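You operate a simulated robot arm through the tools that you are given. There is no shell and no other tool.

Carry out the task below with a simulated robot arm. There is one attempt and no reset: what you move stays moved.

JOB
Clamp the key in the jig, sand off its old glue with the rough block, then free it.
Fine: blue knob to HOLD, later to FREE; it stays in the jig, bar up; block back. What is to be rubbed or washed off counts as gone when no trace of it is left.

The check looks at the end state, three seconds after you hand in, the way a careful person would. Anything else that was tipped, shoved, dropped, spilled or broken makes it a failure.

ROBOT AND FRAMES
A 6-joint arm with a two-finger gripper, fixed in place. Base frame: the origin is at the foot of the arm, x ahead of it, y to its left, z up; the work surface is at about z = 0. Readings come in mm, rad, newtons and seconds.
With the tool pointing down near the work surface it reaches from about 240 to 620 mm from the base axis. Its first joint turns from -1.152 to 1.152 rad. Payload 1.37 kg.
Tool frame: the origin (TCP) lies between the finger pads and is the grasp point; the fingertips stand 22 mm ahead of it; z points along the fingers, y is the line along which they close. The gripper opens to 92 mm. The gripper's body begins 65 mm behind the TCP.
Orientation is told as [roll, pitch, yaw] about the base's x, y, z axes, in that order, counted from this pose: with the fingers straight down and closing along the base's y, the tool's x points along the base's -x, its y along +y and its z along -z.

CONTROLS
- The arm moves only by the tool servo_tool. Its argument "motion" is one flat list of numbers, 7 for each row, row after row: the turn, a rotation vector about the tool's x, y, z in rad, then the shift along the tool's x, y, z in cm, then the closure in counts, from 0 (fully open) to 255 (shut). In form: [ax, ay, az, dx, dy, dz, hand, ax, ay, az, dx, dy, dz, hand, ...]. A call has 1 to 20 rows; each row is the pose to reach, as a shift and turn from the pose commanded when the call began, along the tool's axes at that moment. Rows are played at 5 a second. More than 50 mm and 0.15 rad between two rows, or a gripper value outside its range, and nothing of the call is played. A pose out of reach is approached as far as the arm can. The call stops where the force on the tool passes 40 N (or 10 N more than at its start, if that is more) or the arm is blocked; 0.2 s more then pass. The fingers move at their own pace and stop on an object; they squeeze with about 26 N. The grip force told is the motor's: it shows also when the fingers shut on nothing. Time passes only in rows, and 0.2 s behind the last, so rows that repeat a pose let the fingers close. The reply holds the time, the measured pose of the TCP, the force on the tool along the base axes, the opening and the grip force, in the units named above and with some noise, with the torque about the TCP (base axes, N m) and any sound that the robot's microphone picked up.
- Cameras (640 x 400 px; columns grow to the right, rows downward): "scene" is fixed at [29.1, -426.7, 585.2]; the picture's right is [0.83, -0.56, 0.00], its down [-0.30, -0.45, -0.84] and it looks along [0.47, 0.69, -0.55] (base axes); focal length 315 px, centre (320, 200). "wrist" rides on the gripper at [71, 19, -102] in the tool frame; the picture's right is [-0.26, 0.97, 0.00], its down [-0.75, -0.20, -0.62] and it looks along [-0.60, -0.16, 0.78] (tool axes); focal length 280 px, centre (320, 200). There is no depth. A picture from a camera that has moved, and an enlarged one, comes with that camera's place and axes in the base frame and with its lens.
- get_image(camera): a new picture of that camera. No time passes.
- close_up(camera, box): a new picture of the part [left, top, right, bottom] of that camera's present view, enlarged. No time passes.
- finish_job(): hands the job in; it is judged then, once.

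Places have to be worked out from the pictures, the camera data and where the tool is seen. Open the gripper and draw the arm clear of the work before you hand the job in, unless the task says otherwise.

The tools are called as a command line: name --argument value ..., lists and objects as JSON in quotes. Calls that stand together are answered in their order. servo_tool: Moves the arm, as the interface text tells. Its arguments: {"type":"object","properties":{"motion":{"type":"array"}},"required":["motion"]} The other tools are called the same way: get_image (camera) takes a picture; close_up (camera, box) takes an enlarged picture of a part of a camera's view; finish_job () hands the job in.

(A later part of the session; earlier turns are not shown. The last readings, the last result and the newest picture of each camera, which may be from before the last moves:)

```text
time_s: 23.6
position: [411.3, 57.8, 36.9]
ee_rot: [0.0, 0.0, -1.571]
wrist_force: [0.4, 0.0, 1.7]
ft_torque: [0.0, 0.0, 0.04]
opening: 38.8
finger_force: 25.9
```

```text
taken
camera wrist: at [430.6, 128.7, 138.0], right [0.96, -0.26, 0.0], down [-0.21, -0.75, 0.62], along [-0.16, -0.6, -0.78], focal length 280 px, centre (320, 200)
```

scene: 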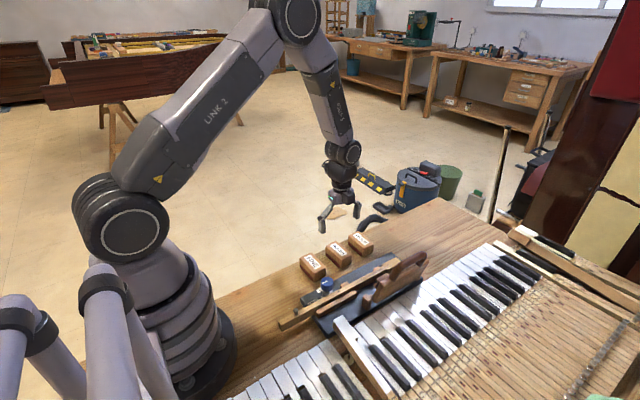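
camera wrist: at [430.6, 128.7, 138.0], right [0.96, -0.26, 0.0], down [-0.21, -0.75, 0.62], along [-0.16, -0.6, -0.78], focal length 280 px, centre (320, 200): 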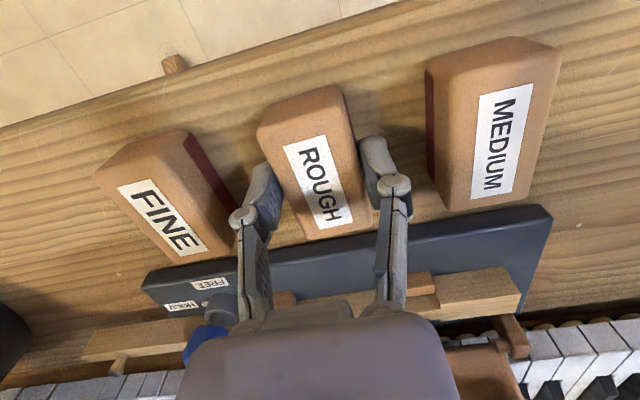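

The block is held (38.8 mm, 26 N); its home is TCP (411.5,57.8,36.5). I lift it 80 mm straight up and check it hangs level.

servo_tool --motion '[0, 0, 0, 0, 0, -0.5, 255, 0, 0, 0, 0, 0, -1.5, 255, 0, 0, 0, 0, 0, -3.0, 255, 0, 0, 0, 0, 0, -5.0, 255, 0, 0, 0, 0, 0, -7.0, 255, 0, 0, 0, 0, 0, -8.0, 255, 0, 0, 0, 0, 0, -8.0, 255]'

get_image --camera "wrist"

close_up --camera "scene" --box '[260, 190, 460, 320]'

```text
time_s: 25.2
position: [411.9, 56.7, 116.6]
ee_rot: [-0.001, 0.001, -1.572]
wrist_force: [0.4, -0.2, 0.4]
ft_torque: [0.0, 0.01, -0.01]
opening: 39.0
finger_force: 26.0
```

```text
taken
camera wrist: at [431.2, 127.1, 219.1], right [0.96, -0.26, 0.0], down [-0.21, -0.75, 0.63], along [-0.16, -0.6, -0.78], focal length 280 px, centre (320, 200)
```

wrist: 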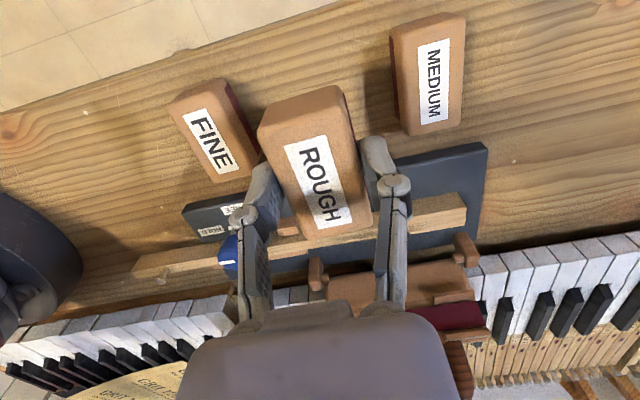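

```text
3.08 times, centred on (360, 255) of scene
camera zoom: at [29.1, -426.7, 585.2], right [0.83, -0.56, 0.0], down [-0.3, -0.45, -0.84], along [0.47, 0.69, -0.55], focal length 968 px, centre (197, 31)
```

zoom: 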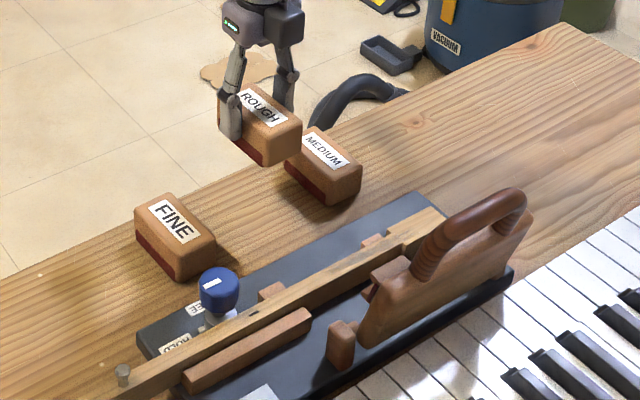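

The block hangs level. Before sanding I look at the key top in high zoom to fix the extent of the glue.

close_up --camera "scene" --box '[340, 258, 392, 290]'

close_up --camera "scene" --box '[364, 244, 416, 276]'

```text
12.31 times, centred on (366, 274) of scene
camera zoom: at [29.1, -426.7, 585.2], right [0.83, -0.56, 0.0], down [-0.3, -0.45, -0.84], along [0.47, 0.69, -0.55], focal length 3872 px, centre (-246, -711)
```

zoom: 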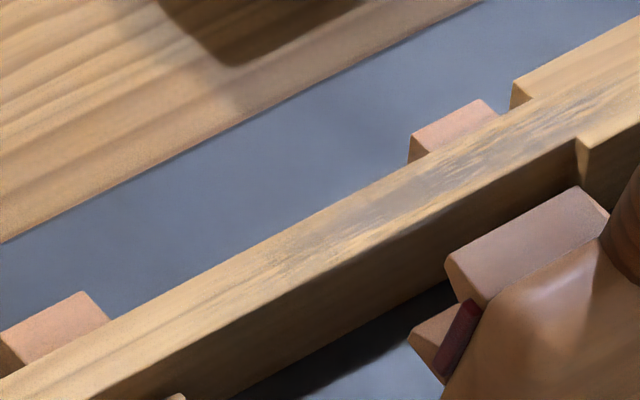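

```text
12.31 times, centred on (390, 260) of scene
camera zoom: at [29.1, -426.7, 585.2], right [0.83, -0.56, 0.0], down [-0.3, -0.45, -0.84], along [0.47, 0.69, -0.55], focal length 3872 px, centre (-542, -538)
```

zoom: 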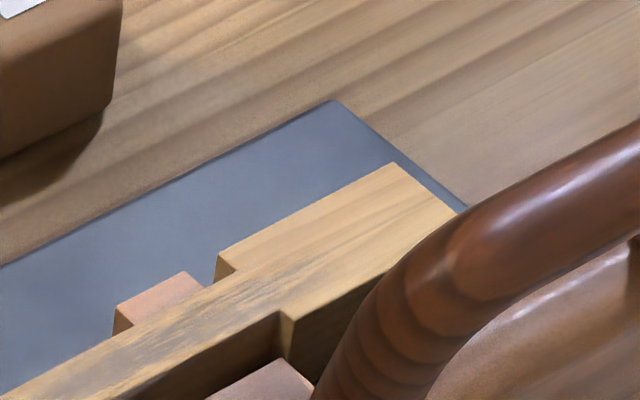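

The glue smear runs along the key top from about x=375 to 482, onto the start of the wider head; the key centreline is y≈-59.5. I carry the block over the key at x≈425, keeping its bottom about 25 mm above the key.

servo_tool --motion '[0, 0, 0, -2, 0.2, 0, 255, 0, 0, 0, -4, 0.4, 0, 255, 0, 0, 0, -6, 0.6, 0.2, 255, 0, 0, 0, -8, 0.9, 0.6, 255, 0, 0, 0, -10, 1.1, 1.0, 255, 0, 0, 0, -11.6, 1.3, 1.6, 255, 0, 0, 0, -11.6, 1.3, 1.6, 255]'

get_image --camera "wrist"

close_up --camera "scene" --box '[300, 190, 460, 310]'

```text
time_s: 26.8
position: [425.3, -60.8, 99.5]
ee_rot: [0.0, 0.001, -1.57]
wrist_force: [-0.4, -0.3, -0.3]
ft_torque: [0.0, 0.01, 0.0]
opening: 38.6
finger_force: 26.2
```

```text
taken
camera wrist: at [443.7, 10.5, 201.8], right [0.96, -0.26, 0.0], down [-0.21, -0.75, 0.63], along [-0.16, -0.6, -0.78], focal length 280 px, centre (320, 200)
```

wrist: 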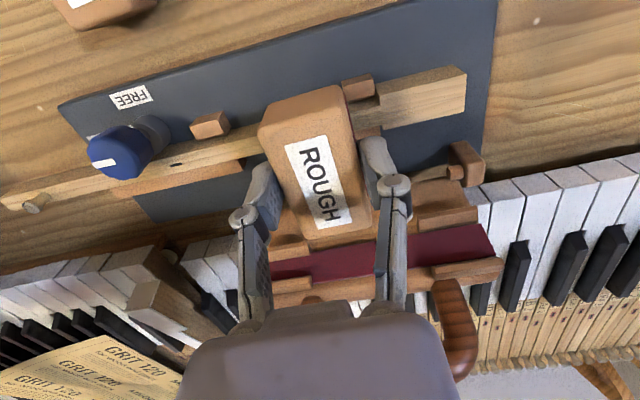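

```text
3.33 times, centred on (380, 250) of scene
camera zoom: at [29.1, -426.7, 585.2], right [0.83, -0.56, 0.0], down [-0.3, -0.45, -0.84], along [0.47, 0.69, -0.55], focal length 1049 px, centre (120, 33)
```

zoom: 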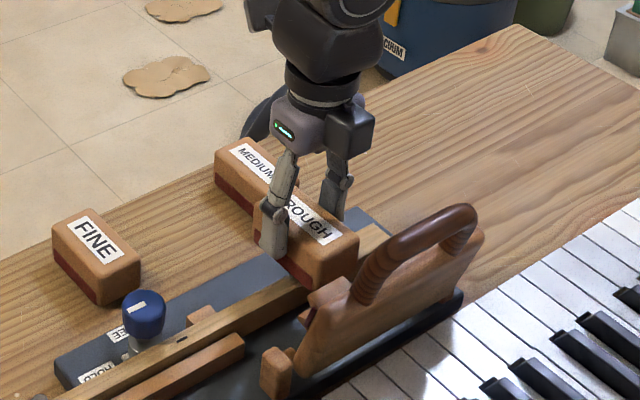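

The block hangs over the glue with the bar about 12 mm or more behind its end. I shift 2 mm toward +y for margin and lower until its bottom is a few mm above the key.

servo_tool --motion '[0, 0, 0, 0.2, 0, 0.8, 255, 0, 0, 0, 0.2, 0, 1.5, 255, 0, 0, 0, 0.2, 0, 2.0, 255, 0, 0, 0, 0.2, 0, 2.0, 255]'

close_up --camera "scene" --box '[340, 225, 420, 290]'

get_image --camera "wrist"

```text
time_s: 27.8
position: [425.4, -56.8, 80.5]
ee_rot: [0.001, 0.001, -1.573]
wrist_force: [-0.1, 0.2, 0.5]
ft_torque: [0.02, 0.02, 0.0]
opening: 38.6
finger_force: 26.4
```

```text
6.15 times, centred on (380, 258) of scene
camera zoom: at [29.1, -426.7, 585.2], right [0.83, -0.56, 0.0], down [-0.3, -0.45, -0.84], along [0.47, 0.69, -0.55], focal length 1936 px, centre (-49, -154)
```

zoom: 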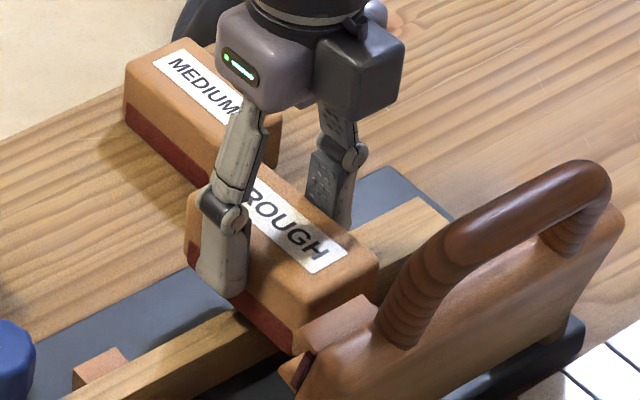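

```text
taken
camera wrist: at [442.8, 13.6, 182.2], right [0.96, -0.26, 0.0], down [-0.21, -0.75, 0.63], along [-0.16, -0.6, -0.78], focal length 280 px, centre (320, 200)
```

wrist: 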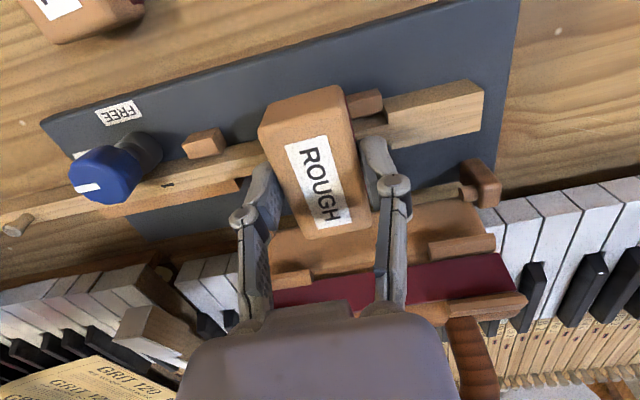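

No contact yet at TCP z=80.5. I lower in 1 mm rows, watching for the z force.

servo_tool --motion '[0, 0, 0, 0, 0, 0.1, 255, 0, 0, 0, 0, 0, 0.2, 255, 0, 0, 0, 0, 0, 0.3, 255, 0, 0, 0, 0, 0, 0.4, 255]'

```text
time_s: 28.8
position: [424.6, -57.0, 76.6]
ee_rot: [-0.001, 0.0, -1.572]
wrist_force: [-0.2, 1.1, 0.1]
ft_torque: [0.01, -0.01, 0.01]
opening: 39.0
finger_force: 25.6
```

Still no contact at 76.6; I go on down in 1 mm rows.

servo_tool --motion '[0, 0, 0, 0, 0, 0.1, 255, 0, 0, 0, 0, 0, 0.2, 255, 0, 0, 0, 0, 0, 0.3, 255]'

```text
time_s: 29.6
position: [425.0, -57.0, 73.4]
ee_rot: [-0.001, 0.001, -1.573]
wrist_force: [-6.8, -1.0, 20.0]
ft_torque: [-0.15, 0.16, -0.01]
opening: 39.1
finger_force: 26.1
```

Contact at TCP z≈74 gives 20 N, so the key top is near z=38. Before stroking I enlarge the wrist view to check that the small posts beside the key do not stand above its top.

close_up --camera "wrist" --box '[320, 60, 500, 180]'

close_up --camera "wrist" --box '[130, 90, 310, 210]'

```text
3.33 times, centred on (410, 120) of wrist
camera zoom: at [443.6, 14.0, 175.6], right [0.96, -0.26, 0.0], down [-0.21, -0.75, 0.62], along [-0.16, -0.6, -0.78], focal length 935 px, centre (20, 467)
```

zoom: 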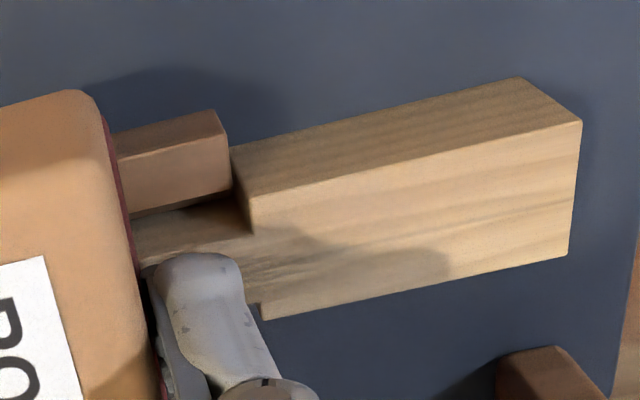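

```text
3.33 times, centred on (220, 150) of wrist
camera zoom: at [443.6, 14.0, 175.6], right [0.96, -0.26, 0.0], down [-0.21, -0.75, 0.62], along [-0.16, -0.6, -0.78], focal length 935 px, centre (653, 367)
```

zoom: 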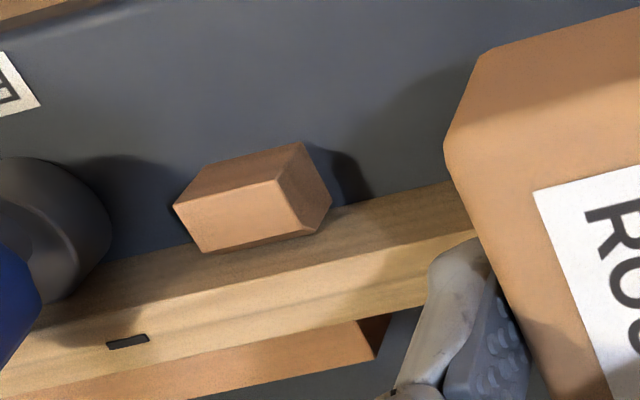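

Both posts clearly end several mm below the key top, so strokes along x are free. I ease the pressure by 0.5 mm and rub back and forth between x≈375 and 475.

servo_tool --motion '[0, 0, 0, 0, 1, -0.05, 255, 0, 0, 0, 0, 2, -0.05, 255, 0, 0, 0, 0, 3, -0.05, 255, 0, 0, 0, 0, 4, -0.05, 255, 0, 0, 0, 0, 5, -0.05, 255, 0, 0, 0, 0, 4, -0.05, 255, 0, 0, 0, 0, 3, -0.05, 255, 0, 0, 0, 0, 2, -0.05, 255, 0, 0, 0, 0, 1, -0.05, 255, 0, 0, 0, 0, 0, -0.05, 255, 0, 0, 0, 0, -1, -0.05, 255, 0, 0, 0, 0, -2, -0.05, 255, 0, 0, 0, 0, -3, -0.05, 255, 0, 0, 0, 0, -4, -0.05, 255, 0, 0, 0, 0, -5, -0.05, 255, 0, 0, 0, 0, -4, -0.05, 255, 0, 0, 0, 0, -3, -0.05, 255, 0, 0, 0, 0, -2, -0.05, 255, 0, 0, 0, 0, -1, -0.05, 255, 0, 0, 0, 0, 0, -0.05, 255]'

get_image --camera "wrist"

close_up --camera "scene" --box '[300, 220, 460, 320]'

```text
time_s: 30.4
position: [442.9, -55.6, 70.7]
ee_rot: [-0.027, 0.004, -1.575]
wrist_force: [-5.6, 0.9, 7.5]
ft_torque: [0.01, 0.04, -0.03]
opening: 38.9
finger_force: 25.7
stopped in row 3: the force on the tool passed its limit at 45 N (the readings are from after the stop); the commanded pose is now the measured one
```

```text
taken
camera wrist: at [464.8, 14.1, 172.2], right [0.96, -0.26, -0.03], down [-0.19, -0.75, 0.63], along [-0.19, -0.6, -0.78], focal length 280 px, centre (320, 200)
```

wrist: 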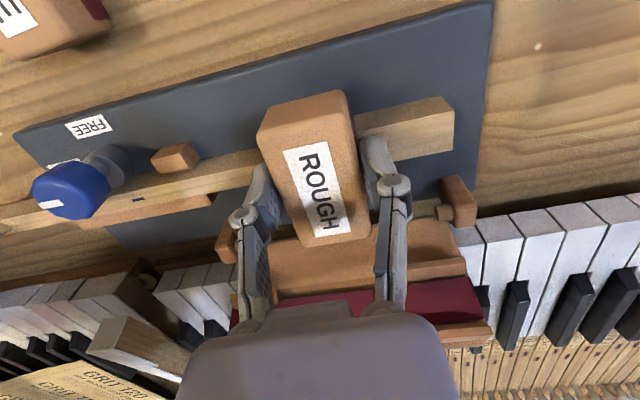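

```text
4.00 times, centred on (380, 270) of scene
camera zoom: at [29.1, -426.7, 585.2], right [0.83, -0.56, 0.0], down [-0.3, -0.45, -0.84], along [0.47, 0.69, -0.55], focal length 1258 px, centre (80, -80)
```

zoom: 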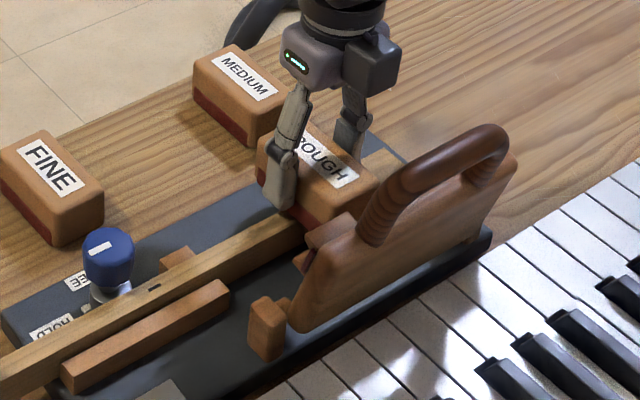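

The stroke stopped at 45 N with the TCP 3 mm lower and a slight roll, so the block may have shifted in the grip. I look closely before moving on.

close_up --camera "wrist" --box '[220, 80, 480, 260]'

close_up --camera "scene" --box '[350, 240, 430, 290]'

```text
2.22 times, centred on (350, 170) of wrist
camera zoom: at [464.8, 14.1, 172.2], right [0.96, -0.26, -0.03], down [-0.19, -0.75, 0.63], along [-0.19, -0.6, -0.78], focal length 623 px, centre (253, 267)
```

zoom: 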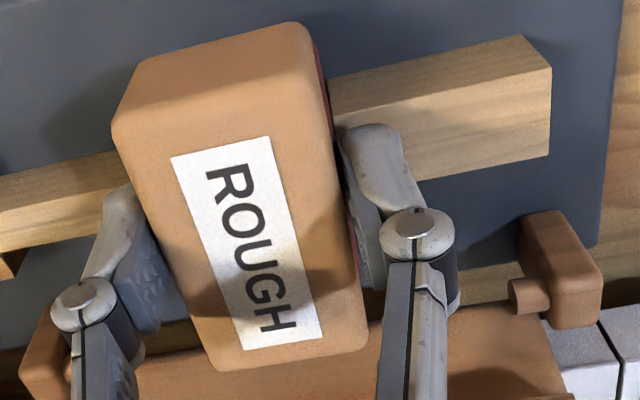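

```text
8.00 times, centred on (390, 265) of scene
camera zoom: at [29.1, -426.7, 585.2], right [0.83, -0.56, 0.0], down [-0.3, -0.45, -0.84], along [0.47, 0.69, -0.55], focal length 2517 px, centre (-240, -320)
```

zoom: 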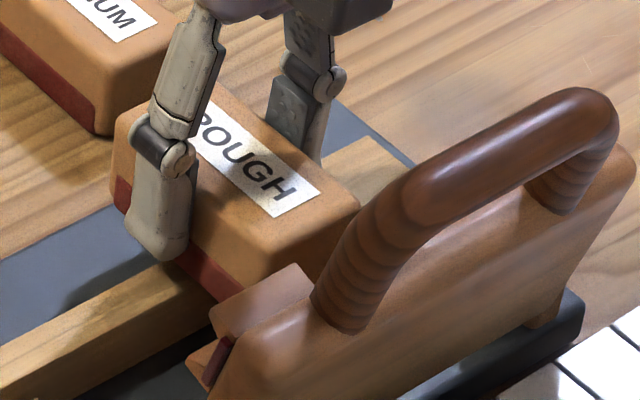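

I suspect high friction in the push direction made the tool dive and the block slip a few mm in the grip. I lift straight off the key to inspect both the block and the glue.

servo_tool --motion '[0, 0, 0, 0, 0, -0.3, 255, 0, 0, 0, 0, 0, -1.0, 255, 0, 0, 0, 0, 0, -2.5, 255, 0, 0, 0, 0, 0, -4.5, 255, 0, 0, 0, 0, 0, -4.5, 255]'

get_image --camera "wrist"

close_up --camera "scene" --box '[320, 190, 440, 290]'

```text
time_s: 31.6
position: [443.8, -57.8, 116.1]
ee_rot: [-0.023, 0.004, -1.571]
wrist_force: [1.1, -0.1, 0.2]
ft_torque: [0.0, 0.02, 0.02]
opening: 38.9
finger_force: 25.9
```

```text
taken
camera wrist: at [466.1, 14.0, 217.9], right [0.96, -0.26, -0.02], down [-0.19, -0.75, 0.63], along [-0.18, -0.6, -0.78], focal length 280 px, centre (320, 200)
```

wrist: 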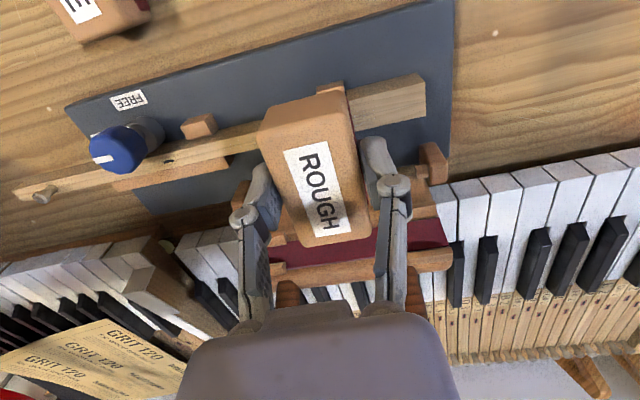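

```text
4.00 times, centred on (380, 240) of scene
camera zoom: at [29.1, -426.7, 585.2], right [0.83, -0.56, 0.0], down [-0.3, -0.45, -0.84], along [0.47, 0.69, -0.55], focal length 1258 px, centre (80, 40)
```

zoom: 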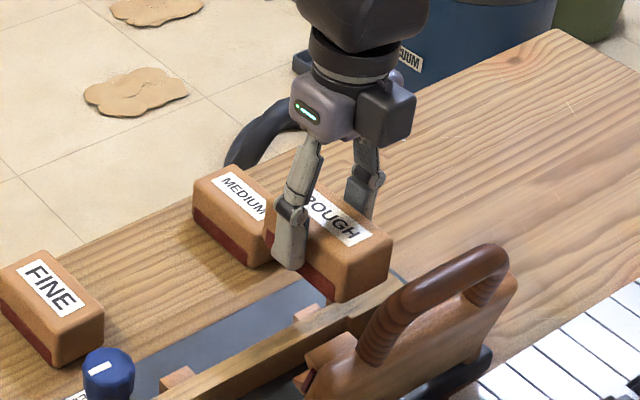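

The glue area is hidden by the block. I level the tool again, then take the block back to its own spot to set it down and regrip it lower and straight.

servo_tool --motion '[0, 0.012, 0, 0, 0, 0, 255, 0, 0.024, 0, 0, 0, 0, 255, 0, 0.024, 0, 0, 0, 0, 255]'

```text
time_s: 32.4
position: [445.3, -57.7, 114.8]
ee_rot: [-0.025, 0.027, -1.575]
wrist_force: [-0.4, 0.1, -0.4]
ft_torque: [0.02, 0.02, 0.02]
opening: 38.7
finger_force: 26.1
```

The tilt turned out to be about base y, so my correction went to the wrong axis. I undo it and level properly (tool x by -0.025, tool y by -0.026).

servo_tool --motion '[-0.013, -0.013, 0, 0, 0, 0, 255, -0.025, -0.026, 0, 0, 0, 0, 255, -0.025, -0.026, 0, 0, 0, 0, 255]'

get_image --camera "wrist"

```text
time_s: 33.2
position: [444.8, -57.6, 114.1]
ee_rot: [0.001, -0.001, -1.574]
wrist_force: [0.5, -0.3, -1.2]
ft_torque: [0.02, 0.0, -0.01]
opening: 38.5
finger_force: 26.0
```

```text
taken
camera wrist: at [463.6, 13.9, 217.1], right [0.96, -0.26, 0.0], down [-0.21, -0.75, 0.62], along [-0.16, -0.6, -0.78], focal length 280 px, centre (320, 200)
```

wrist: 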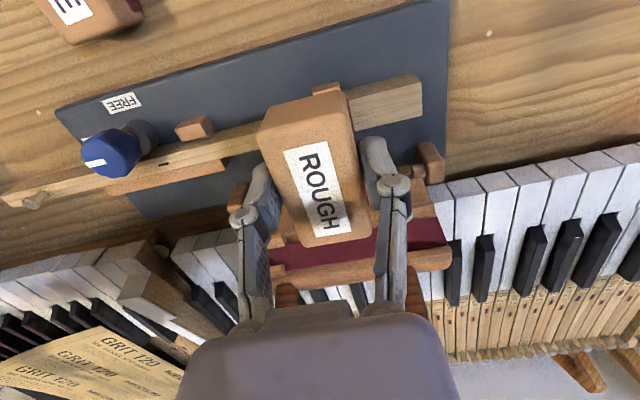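

Level again. Now I carry the block back over its spot at (411.5,57.8), still high.

servo_tool --motion '[0, 0, 0, 2, -0.55, 0, 255, 0, 0, 0, 4, -1.1, 0, 255, 0, 0, 0, 6, -1.7, 0, 255, 0, 0, 0, 8, -2.3, 0, 255, 0, 0, 0, 10, -2.9, 0, 255, 0, 0, 0, 11.54, -3.33, 0, 255, 0, 0, 0, 11.54, -3.33, 0, 255]'

get_image --camera "wrist"

close_up --camera "scene" --box '[340, 240, 420, 290]'

close_up --camera "scene" --box '[290, 190, 400, 290]'

```text
time_s: 34.8
position: [411.8, 59.2, 115.6]
ee_rot: [0.002, 0.001, -1.573]
wrist_force: [0.0, 0.1, -1.0]
ft_torque: [-0.03, 0.03, -0.02]
opening: 38.6
finger_force: 26.1
```

```text
taken
camera wrist: at [430.8, 130.4, 217.1], right [0.96, -0.26, 0.0], down [-0.21, -0.75, 0.62], along [-0.16, -0.6, -0.78], focal length 280 px, centre (320, 200)
```

wrist: 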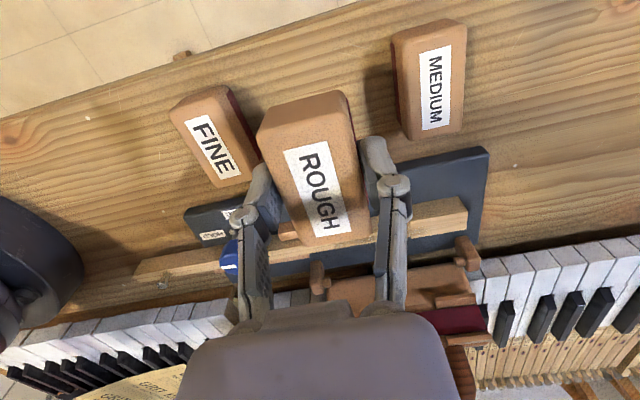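

```text
8.00 times, centred on (380, 265) of scene
camera zoom: at [29.1, -426.7, 585.2], right [0.83, -0.56, 0.0], down [-0.3, -0.45, -0.84], along [0.47, 0.69, -0.55], focal length 2517 px, centre (-160, -320)
```

zoom: 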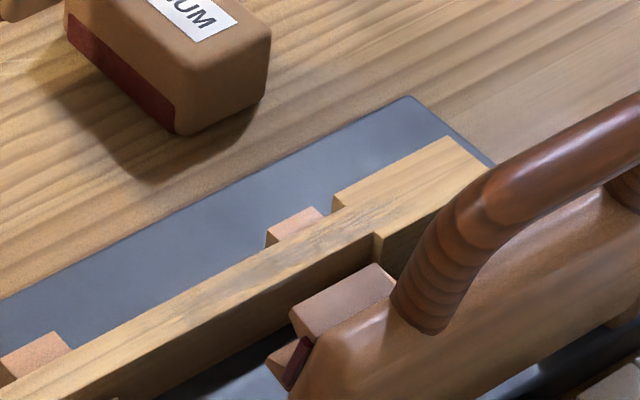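

```text
4.00 times, centred on (345, 240) of scene
camera zoom: at [29.1, -426.7, 585.2], right [0.83, -0.56, 0.0], down [-0.3, -0.45, -0.84], along [0.47, 0.69, -0.55], focal length 1258 px, centre (220, 40)
```

zoom: 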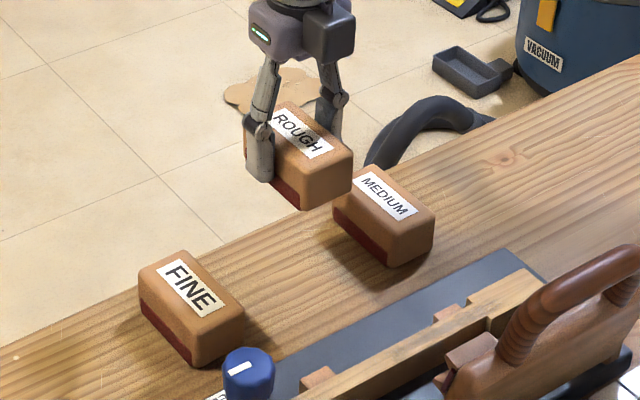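

The glue is still on the key. I lower the block toward the bench above its home spot.

servo_tool --motion '[0, 0, 0, 0, 0, 2, 255, 0, 0, 0, 0, 0, 4, 255, 0, 0, 0, 0, 0, 6, 255, 0, 0, 0, 0, 0, 7.2, 255, 0, 0, 0, 0, 0, 7.5, 255, 0, 0, 0, 0, 0, 7.5, 255]'

```text
time_s: 36.2
position: [412.2, 59.0, 40.7]
ee_rot: [0.0, 0.001, -1.573]
wrist_force: [0.3, -0.7, 0.3]
ft_torque: [0.01, 0.01, 0.02]
opening: 38.5
finger_force: 25.7
```

Not touching yet at 40.7; I go down in 1 mm rows until the force shows contact.

servo_tool --motion '[0, 0, 0, 0, 0, 0.1, 255, 0, 0, 0, 0, 0, 0.2, 255, 0, 0, 0, 0, 0, 0.3, 255, 0, 0, 0, 0, 0, 0.4, 255]'

```text
time_s: 37.2
position: [411.5, 58.7, 34.5]
ee_rot: [0.002, 0.002, -1.575]
wrist_force: [0.3, 0.6, 0.3]
ft_torque: [0.01, -0.02, 0.01]
opening: 38.8
finger_force: 26.0
```

servo_tool --motion '[0, 0, 0, 0, 0, 0.1, 255, 0, 0, 0, 0, 0, 0.2, 255, 0, 0, 0, 0, 0, 0.2, 255]'

```text
time_s: 38.0
position: [412.6, 58.6, 34.5]
ee_rot: [0.002, 0.001, -1.575]
wrist_force: [-0.2, -0.2, 0.3]
ft_torque: [0.04, 0.01, -0.04]
opening: 38.8
finger_force: 26.1
```

Still no contact at 34.5, so the block did move up in the grip; I keep lowering in 1 mm rows.

servo_tool --motion '[0, 0, 0, 0, 0, 0.1, 255, 0, 0, 0, 0, 0, 0.2, 255, 0, 0, 0, 0, 0, 0.2, 255]'

```text
time_s: 38.8
position: [412.1, 59.5, 32.2]
ee_rot: [0.003, 0.001, -1.574]
wrist_force: [1.2, -0.7, -0.9]
ft_torque: [-0.02, 0.02, 0.03]
opening: 38.6
finger_force: 26.3
```

servo_tool --motion '[0, 0, 0, 0, 0, 0.1, 255, 0, 0, 0, 0, 0, 0.2, 255, 0, 0, 0, 0, 0, 0.2, 255]'

close_up --camera "scene" --box '[290, 215, 400, 285]'

```text
time_s: 39.6
position: [412.5, 59.0, 31.5]
ee_rot: [0.003, 0.002, -1.573]
wrist_force: [-0.2, 1.1, 13.4]
ft_torque: [0.46, 0.15, -0.01]
opening: 38.9
finger_force: 26.0
```

```text
5.71 times, centred on (345, 250) of scene
camera zoom: at [29.0, -426.7, 585.2], right [0.83, -0.56, 0.0], down [-0.3, -0.45, -0.84], along [0.47, 0.69, -0.55], focal length 1798 px, centre (177, -86)
```

zoom: 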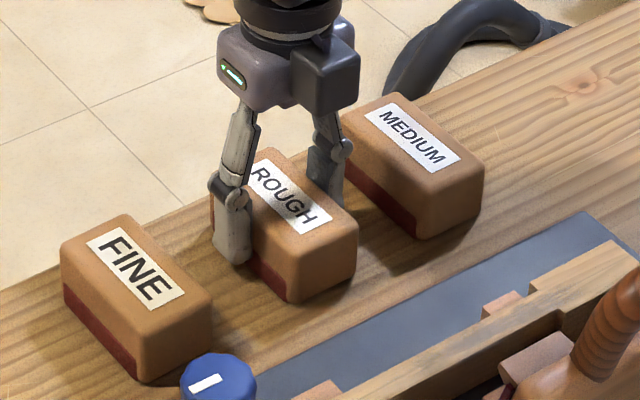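

Contact comes at TCP z≈31.5 on the +y edge, so the block had slipped about 4 mm and tipped. I open to let it settle flat, then lower a little so the tips are around 7 mm above the bench.

servo_tool --motion '[0, 0, 0, 0, 0, 0, 130, 0, 0, 0, 0, 0, 0, 85, 0, 0, 0, 0, 0, 0, 85, 0, 0, 0, 0, 0, -0.1, 85]'

get_image --camera "wrist"

close_up --camera "scene" --box '[290, 215, 400, 285]'

```text
time_s: 40.6
position: [412.6, 58.3, 31.5]
ee_rot: [0.0, 0.002, -1.575]
wrist_force: [-0.8, -0.7, 0.8]
ft_torque: [0.01, 0.01, 0.0]
opening: 61.4
finger_force: 0.2
```

```text
taken
camera wrist: at [430.4, 129.4, 133.3], right [0.96, -0.26, 0.0], down [-0.21, -0.75, 0.62], along [-0.16, -0.6, -0.78], focal length 280 px, centre (320, 200)
```

wrist: 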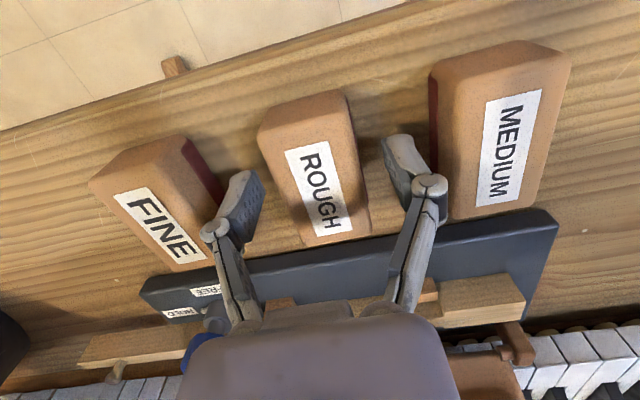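

```text
5.71 times, centred on (345, 250) of scene
camera zoom: at [29.1, -426.7, 585.2], right [0.83, -0.56, 0.0], down [-0.3, -0.45, -0.84], along [0.47, 0.69, -0.55], focal length 1798 px, centre (177, -86)
```

zoom: 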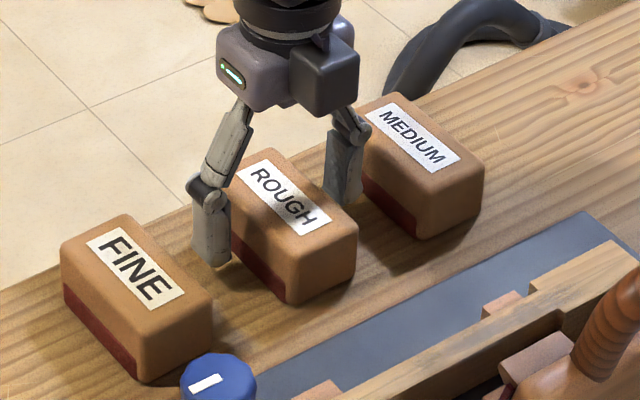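

The block is flat on its spot again. I lower 4.5 mm more, so the tips are about 5 mm off the bench, and grip it with the deeper hold.

servo_tool --motion '[0, 0, 0, 0, 0, 0.25, 85, 0, 0, 0, 0, 0, 0.45, 85, 0, 0, 0, 0, 0, 0.45, 160, 0, 0, 0, 0, 0, 0.45, 255, 0, 0, 0, 0, 0, 0.45, 255, 0, 0, 0, 0, 0, 0.45, 255, 0, 0, 0, 0, 0, 0.45, 255]'

get_image --camera "wrist"

```text
time_s: 42.2
position: [412.2, 58.8, 26.4]
ee_rot: [0.002, 0.003, -1.574]
wrist_force: [-1.4, 0.0, -0.4]
ft_torque: [-0.02, -0.01, -0.02]
opening: 38.6
finger_force: 26.4
```

```text
taken
camera wrist: at [430.7, 129.5, 128.6], right [0.96, -0.26, 0.0], down [-0.21, -0.75, 0.62], along [-0.16, -0.6, -0.78], focal length 280 px, centre (320, 200)
```

wrist: 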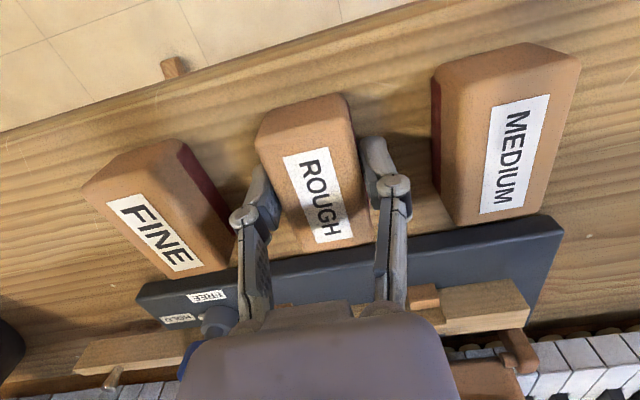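

Firmly gripped at 38.6 mm with the TCP at z≈26.5. I lift 80 mm and carry it over the key again.

servo_tool --motion '[0, 0, 0, 0, 0, -1, 255, 0, 0, 0, 0, 0, -3, 255, 0, 0, 0, 0, 0, -5.5, 255, 0, 0, 0, 0, 0, -8, 255, 0, 0, 0, -2, 0.3, -8, 255, 0, 0, 0, -4, 0.6, -8, 255, 0, 0, 0, -6, 0.9, -8, 255, 0, 0, 0, -8, 1.2, -8, 255, 0, 0, 0, -10, 1.5, -8, 255, 0, 0, 0, -11.6, 1.8, -8, 255, 0, 0, 0, -11.6, 1.8, -8, 255]'

get_image --camera "wrist"

```text
time_s: 44.6
position: [429.2, -58.6, 106.6]
ee_rot: [0.001, 0.001, -1.572]
wrist_force: [-0.7, -0.6, -0.5]
ft_torque: [-0.02, 0.0, -0.01]
opening: 38.7
finger_force: 25.5
```

```text
taken
camera wrist: at [447.9, 12.3, 208.9], right [0.96, -0.26, 0.0], down [-0.21, -0.75, 0.62], along [-0.16, -0.6, -0.78], focal length 280 px, centre (320, 200)
```

wrist: 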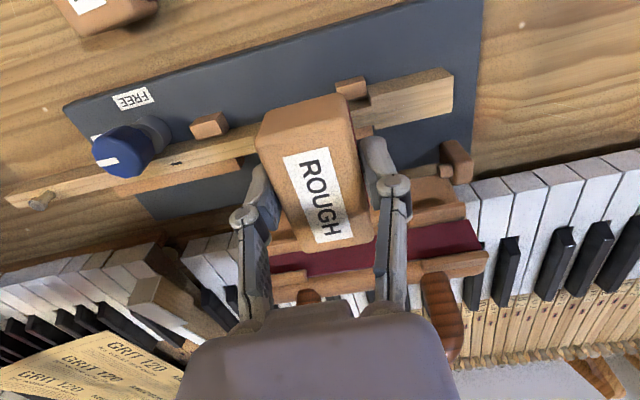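

Positioned at x≈429 over the key. I lower to about 3 mm above contact.

servo_tool --motion '[0, 0, 0, 0, 0, 1.2, 255, 0, 0, 0, 0, 0, 2.4, 255, 0, 0, 0, 0, 0, 3.4, 255, 0, 0, 0, 0, 0, 3.8, 255, 0, 0, 0, 0, 0, 3.8, 255]'

```text
time_s: 45.8
position: [429.2, -58.5, 68.1]
ee_rot: [0.001, 0.001, -1.572]
wrist_force: [-0.3, -0.6, -0.5]
ft_torque: [0.0, -0.01, -0.02]
opening: 39.0
finger_force: 25.6
```

servo_tool --motion '[0, 0, 0, 0, 0, 0.1, 255, 0, 0, 0, 0, 0, 0.2, 255, 0, 0, 0, 0, 0, 0.25, 255]'

```text
time_s: 46.6
position: [429.5, -59.0, 66.0]
ee_rot: [-0.001, 0.001, -1.574]
wrist_force: [-4.0, -1.0, 12.0]
ft_torque: [-0.08, 0.1, 0.03]
opening: 38.7
finger_force: 26.1
```

Contact with 12 N at z≈66. I ease slightly and make a short pull stroke toward -x first to see how the force behaves.

servo_tool --motion '[0, 0, 0, 0, 0, -0.03, 255, 0, 0, 0, 0, -0.5, -0.03, 255, 0, 0, 0, 0, -1.0, -0.03, 255, 0, 0, 0, 0, -1.5, -0.03, 255, 0, 0, 0, 0, -2.0, -0.03, 255]'

```text
time_s: 47.8
position: [409.8, -57.0, 66.1]
ee_rot: [0.001, -0.001, -1.575]
wrist_force: [2.2, 0.1, 4.9]
ft_torque: [-0.01, -0.03, -0.01]
opening: 38.8
finger_force: 25.9
```

Smooth: Fx 2.2 N, Fz 4.9 N. I extend to full strokes over x≈375 to 475 at this height.

servo_tool --motion '[0, 0, 0, 0, -1, 0, 255, 0, 0, 0, 0, -2, 0, 255, 0, 0, 0, 0, -3, 0, 255, 0, 0, 0, 0, -3.5, 0, 255, 0, 0, 0, 0, -2.5, 0, 255, 0, 0, 0, 0, -1.5, 0, 255, 0, 0, 0, 0, -0.5, 0, 255, 0, 0, 0, 0, 0.5, 0, 255, 0, 0, 0, 0, 1.5, 0, 255, 0, 0, 0, 0, 2.5, 0, 255, 0, 0, 0, 0, 3.5, 0, 255, 0, 0, 0, 0, 4.5, 0, 255, 0, 0, 0, 0, 5.5, 0, 255, 0, 0, 0, 0, 6.5, 0, 255, 0, 0, 0, 0, 5.5, 0, 255, 0, 0, 0, 0, 4.5, 0, 255, 0, 0, 0, 0, 3.5, 0, 255, 0, 0, 0, 0, 2.5, 0, 255, 0, 0, 0, 0, 1.5, 0, 255, 0, 0, 0, 0, 0.5, 0, 255]'

get_image --camera "wrist"

close_up --camera "scene" --box '[300, 220, 460, 320]'

```text
time_s: 52.0
position: [414.4, -56.6, 67.0]
ee_rot: [0.001, 0.002, -1.574]
wrist_force: [0.3, 0.1, 1.2]
ft_torque: [-0.01, 0.02, -0.01]
opening: 38.8
finger_force: 26.2
```

```text
taken
camera wrist: at [433.7, 14.2, 168.5], right [0.96, -0.26, 0.0], down [-0.21, -0.75, 0.62], along [-0.16, -0.6, -0.78], focal length 280 px, centre (320, 200)
```

wrist: 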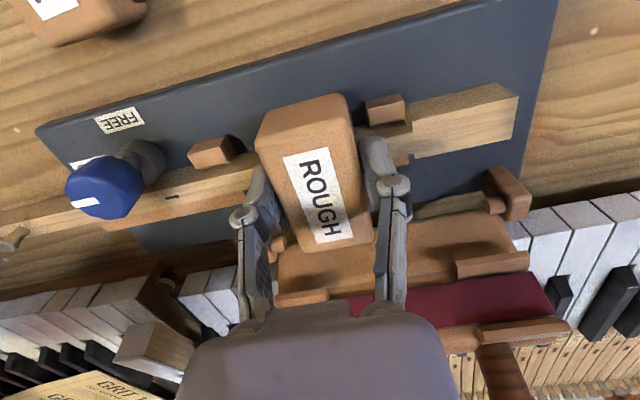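

```text
4.00 times, centred on (380, 270) of scene
camera zoom: at [29.1, -426.7, 585.2], right [0.83, -0.56, 0.0], down [-0.3, -0.45, -0.84], along [0.47, 0.69, -0.55], focal length 1258 px, centre (80, -80)
```

zoom: 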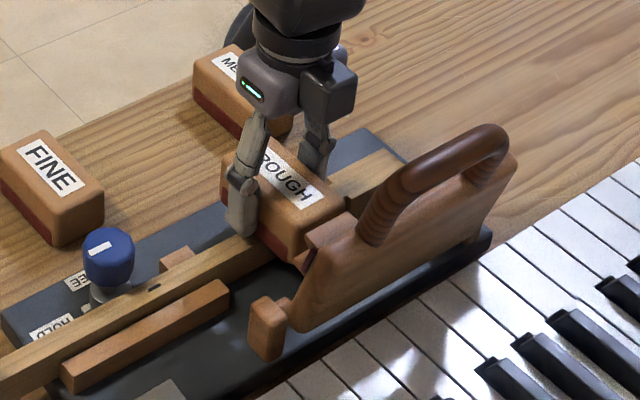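

A full stroke cycle completed with light contact (about 1 N at the end). I check the exposed head region for remaining glue.

close_up --camera "wrist" --box '[350, 70, 530, 190]'

close_up --camera "scene" --box '[370, 240, 422, 272]'

```text
3.33 times, centred on (440, 130) of wrist
camera zoom: at [433.7, 14.2, 168.5], right [0.96, -0.26, 0.0], down [-0.21, -0.75, 0.62], along [-0.16, -0.6, -0.78], focal length 935 px, centre (-80, 433)
```

zoom: 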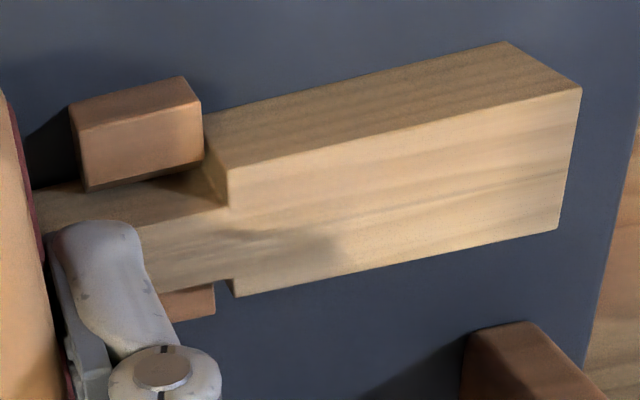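

```text
12.31 times, centred on (396, 256) of scene
camera zoom: at [29.1, -426.7, 585.2], right [0.83, -0.56, 0.0], down [-0.3, -0.45, -0.84], along [0.47, 0.69, -0.55], focal length 3872 px, centre (-615, -489)
```

zoom: 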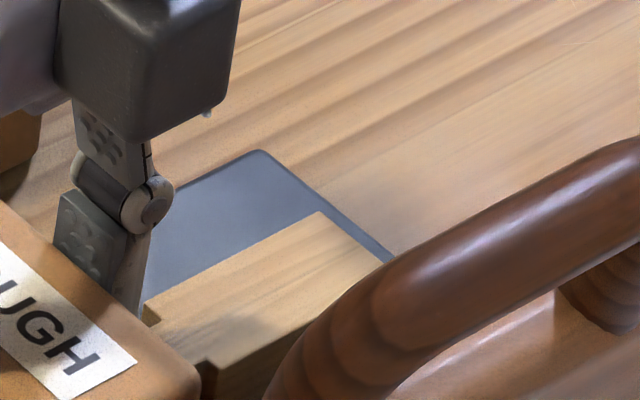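

The smear on the head looks fainter already, so this works. I press 0.3 mm more and do another full cycle.

servo_tool --motion '[0, 0, 0, 0, 1, 0.03, 255, 0, 0, 0, 0, 2, 0.03, 255, 0, 0, 0, 0, 3, 0.03, 255, 0, 0, 0, 0, 4, 0.03, 255, 0, 0, 0, 0, 5, 0.03, 255, 0, 0, 0, 0, 6, 0.03, 255, 0, 0, 0, 0, 5, 0.03, 255, 0, 0, 0, 0, 4, 0.03, 255, 0, 0, 0, 0, 3, 0.03, 255, 0, 0, 0, 0, 2, 0.03, 255, 0, 0, 0, 0, 1, 0.03, 255, 0, 0, 0, 0, 0, 0.03, 255, 0, 0, 0, 0, -1, 0.03, 255, 0, 0, 0, 0, -2, 0.03, 255, 0, 0, 0, 0, -3, 0.03, 255, 0, 0, 0, 0, -4, 0.03, 255, 0, 0, 0, 0, -3, 0.03, 255, 0, 0, 0, 0, -2, 0.03, 255, 0, 0, 0, 0, -1, 0.03, 255, 0, 0, 0, 0, 0, 0.03, 255]'

```text
time_s: 56.2
position: [414.7, -56.0, 66.3]
ee_rot: [0.001, 0.002, -1.571]
wrist_force: [-0.4, -0.3, -1.0]
ft_torque: [-0.03, -0.04, 0.0]
opening: 38.8
finger_force: 25.7
```

No pressure at this point now. I lower in 0.3 mm steps to find contact again.

servo_tool --motion '[0, 0, 0, 0, 0, 0.03, 255, 0, 0, 0, 0, 0, 0.06, 255, 0, 0, 0, 0, 0, 0.09, 255]'

```text
time_s: 57.0
position: [414.0, -57.3, 64.8]
ee_rot: [0.003, 0.001, -1.576]
wrist_force: [0.6, 0.4, 3.6]
ft_torque: [0.02, 0.06, -0.03]
opening: 38.5
finger_force: 26.7
```

Contact 3.6 N. I add 0.3 mm and run another full cycle.

servo_tool --motion '[0, 0, 0, 0, 1, 0.03, 255, 0, 0, 0, 0, 2, 0.03, 255, 0, 0, 0, 0, 3, 0.03, 255, 0, 0, 0, 0, 4, 0.03, 255, 0, 0, 0, 0, 5, 0.03, 255, 0, 0, 0, 0, 6, 0.03, 255, 0, 0, 0, 0, 5, 0.03, 255, 0, 0, 0, 0, 4, 0.03, 255, 0, 0, 0, 0, 3, 0.03, 255, 0, 0, 0, 0, 2, 0.03, 255, 0, 0, 0, 0, 1, 0.03, 255, 0, 0, 0, 0, 0, 0.03, 255, 0, 0, 0, 0, -1, 0.03, 255, 0, 0, 0, 0, -2, 0.03, 255, 0, 0, 0, 0, -3, 0.03, 255, 0, 0, 0, 0, -4, 0.03, 255, 0, 0, 0, 0, -3, 0.03, 255, 0, 0, 0, 0, -2, 0.03, 255, 0, 0, 0, 0, -1, 0.03, 255, 0, 0, 0, 0, 0, 0.03, 255]'

get_image --camera "wrist"

```text
time_s: 61.2
position: [414.4, -56.6, 65.7]
ee_rot: [0.002, 0.001, -1.573]
wrist_force: [0.5, -0.1, -0.8]
ft_torque: [0.01, 0.0, 0.01]
opening: 38.8
finger_force: 25.7
```

```text
taken
camera wrist: at [433.5, 13.7, 167.2], right [0.96, -0.26, 0.0], down [-0.21, -0.75, 0.62], along [-0.16, -0.6, -0.78], focal length 280 px, centre (320, 200)
```

wrist: 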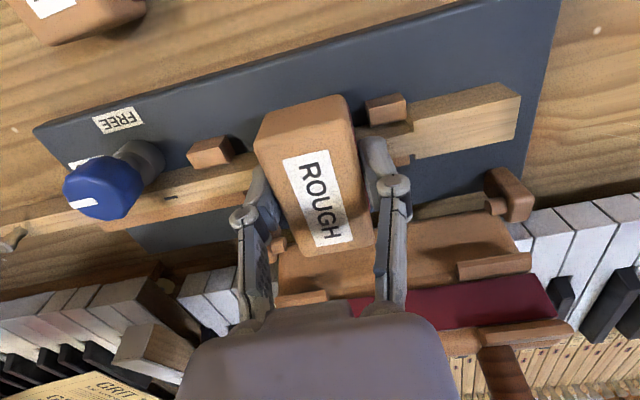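

Contact fades at mid-stroke after each cycle, so pressure is uneven along the path. I lift off and move aside to see what glue is left.

servo_tool --motion '[0, 0, 0, 0, 0, -1, 255, 0, 0, 0, 0, 0, -3, 255, 0, 0, 0, 2, 0, -4, 255, 0, 0, 0, 4, 0, -5, 255, 0, 0, 0, 6, 0, -5, 255, 0, 0, 0, 8, 0, -5, 255, 0, 0, 0, 10, 0, -5, 255, 0, 0, 0, 10, 0, -5, 255]'

get_image --camera "wrist"

close_up --camera "scene" --box '[340, 258, 392, 290]'

close_up --camera "scene" --box '[364, 244, 416, 276]'

```text
time_s: 63.0
position: [413.8, 42.6, 115.7]
ee_rot: [-0.001, 0.001, -1.574]
wrist_force: [-0.4, 0.6, -0.3]
ft_torque: [-0.01, 0.0, 0.03]
opening: 38.5
finger_force: 25.9
```

```text
taken
camera wrist: at [433.6, 113.5, 217.4], right [0.96, -0.26, 0.0], down [-0.21, -0.75, 0.62], along [-0.16, -0.6, -0.78], focal length 280 px, centre (320, 200)
```

wrist: 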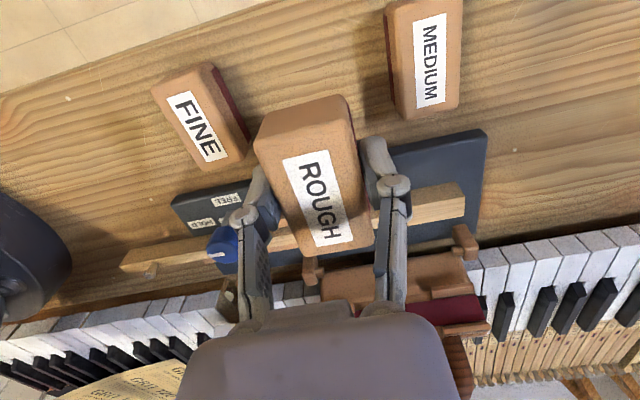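

```text
12.31 times, centred on (366, 274) of scene
camera zoom: at [29.1, -426.7, 585.2], right [0.83, -0.56, 0.0], down [-0.3, -0.45, -0.84], along [0.47, 0.69, -0.55], focal length 3872 px, centre (-246, -711)
```

zoom: 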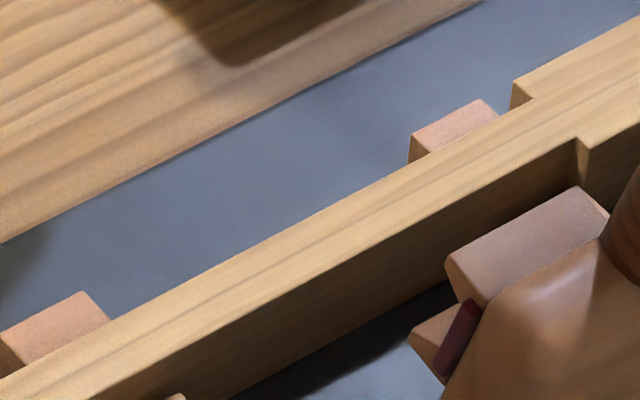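

```text
12.31 times, centred on (390, 260) of scene
camera zoom: at [29.1, -426.7, 585.2], right [0.83, -0.56, 0.0], down [-0.3, -0.45, -0.84], along [0.47, 0.69, -0.55], focal length 3872 px, centre (-542, -538)
```

zoom: 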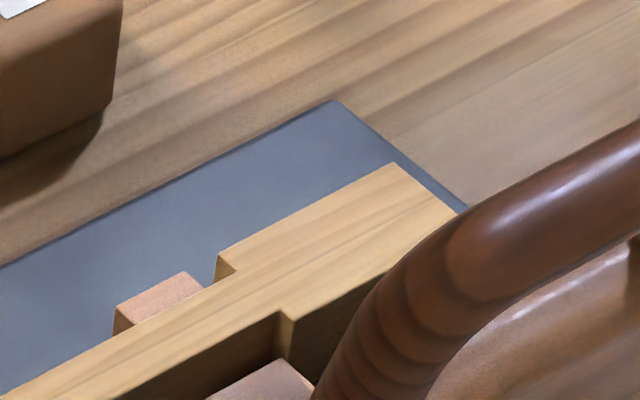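

From the scene camera the key top now looks like clean bare wood. I move the arm sideways so the wrist camera can check the whole former glue area from above, unobstructed.

servo_tool --motion '[0, 0, 0, -1, -2.3, 0, 255, 0, 0, 0, -2, -4.6, 0, 255, 0, 0, 0, -3.2, -6.9, 0, 255, 0, 0, 0, -4.6, -9.2, 0, 255, 0, 0, 0, -6.2, -11.4, 0, 255, 0, 0, 0, -6.2, -11.4, 0, 255]'

get_image --camera "wrist"

close_up --camera "wrist" --box '[400, 70, 640, 190]'

```text
time_s: 64.4
position: [300.2, -19.6, 114.1]
ee_rot: [0.001, 0.0, -1.575]
wrist_force: [-0.1, -0.1, -0.7]
ft_torque: [0.0, -0.01, 0.02]
opening: 38.6
finger_force: 25.8
```

```text
taken
camera wrist: at [319.7, 51.5, 216.2], right [0.96, -0.26, 0.0], down [-0.21, -0.75, 0.62], along [-0.16, -0.6, -0.78], focal length 280 px, centre (320, 200)
```

wrist: 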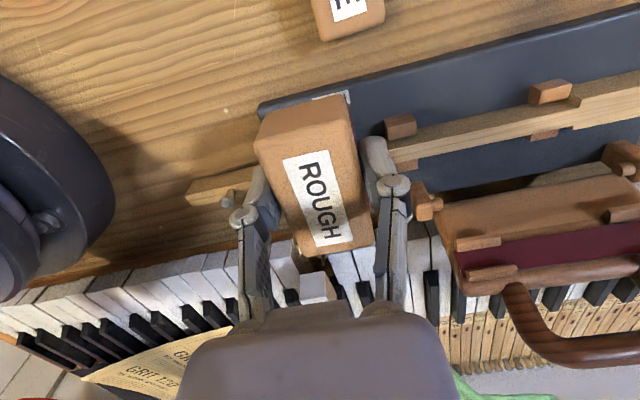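

```text
2.67 times, centred on (520, 130) of wrist
camera zoom: at [319.7, 51.5, 216.2], right [0.96, -0.26, 0.0], down [-0.21, -0.75, 0.62], along [-0.16, -0.6, -0.78], focal length 748 px, centre (-213, 387)
```

zoom: 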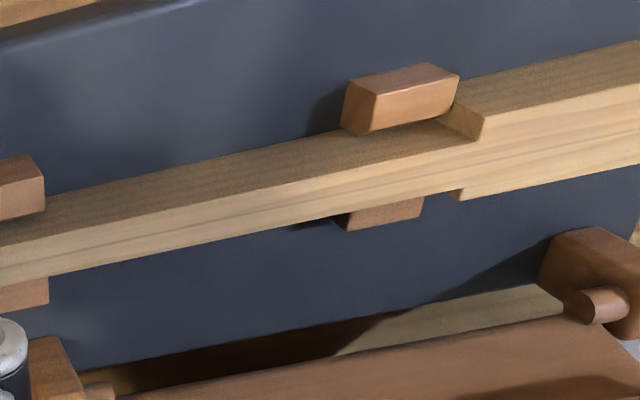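

The key top looks clean; I enlarge further in two parts to be sure no trace is left.

close_up --camera "wrist" --box '[400, 100, 520, 175]'

close_up --camera "wrist" --box '[520, 70, 640, 145]'

```text
5.33 times, centred on (460, 138) of wrist
camera zoom: at [319.7, 51.5, 216.2], right [0.96, -0.26, 0.0], down [-0.21, -0.75, 0.62], along [-0.16, -0.6, -0.78], focal length 1495 px, centre (-427, 533)
```

zoom: 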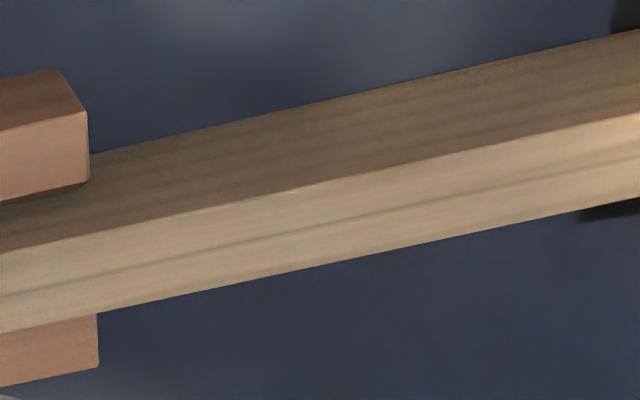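

```text
5.33 times, centred on (580, 108) of wrist
camera zoom: at [319.7, 51.5, 216.2], right [0.96, -0.26, 0.0], down [-0.21, -0.75, 0.62], along [-0.16, -0.6, -0.78], focal length 1495 px, centre (-1067, 693)
```

zoom: 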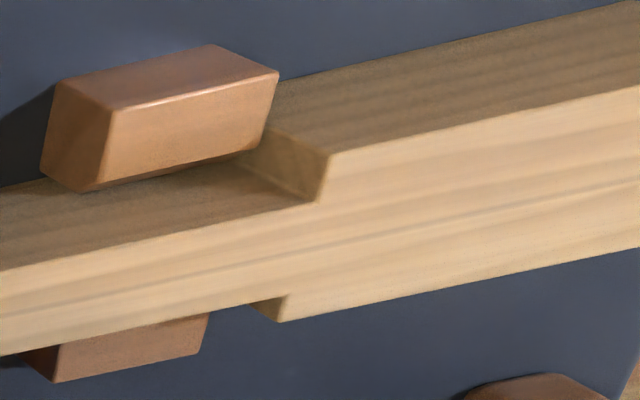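

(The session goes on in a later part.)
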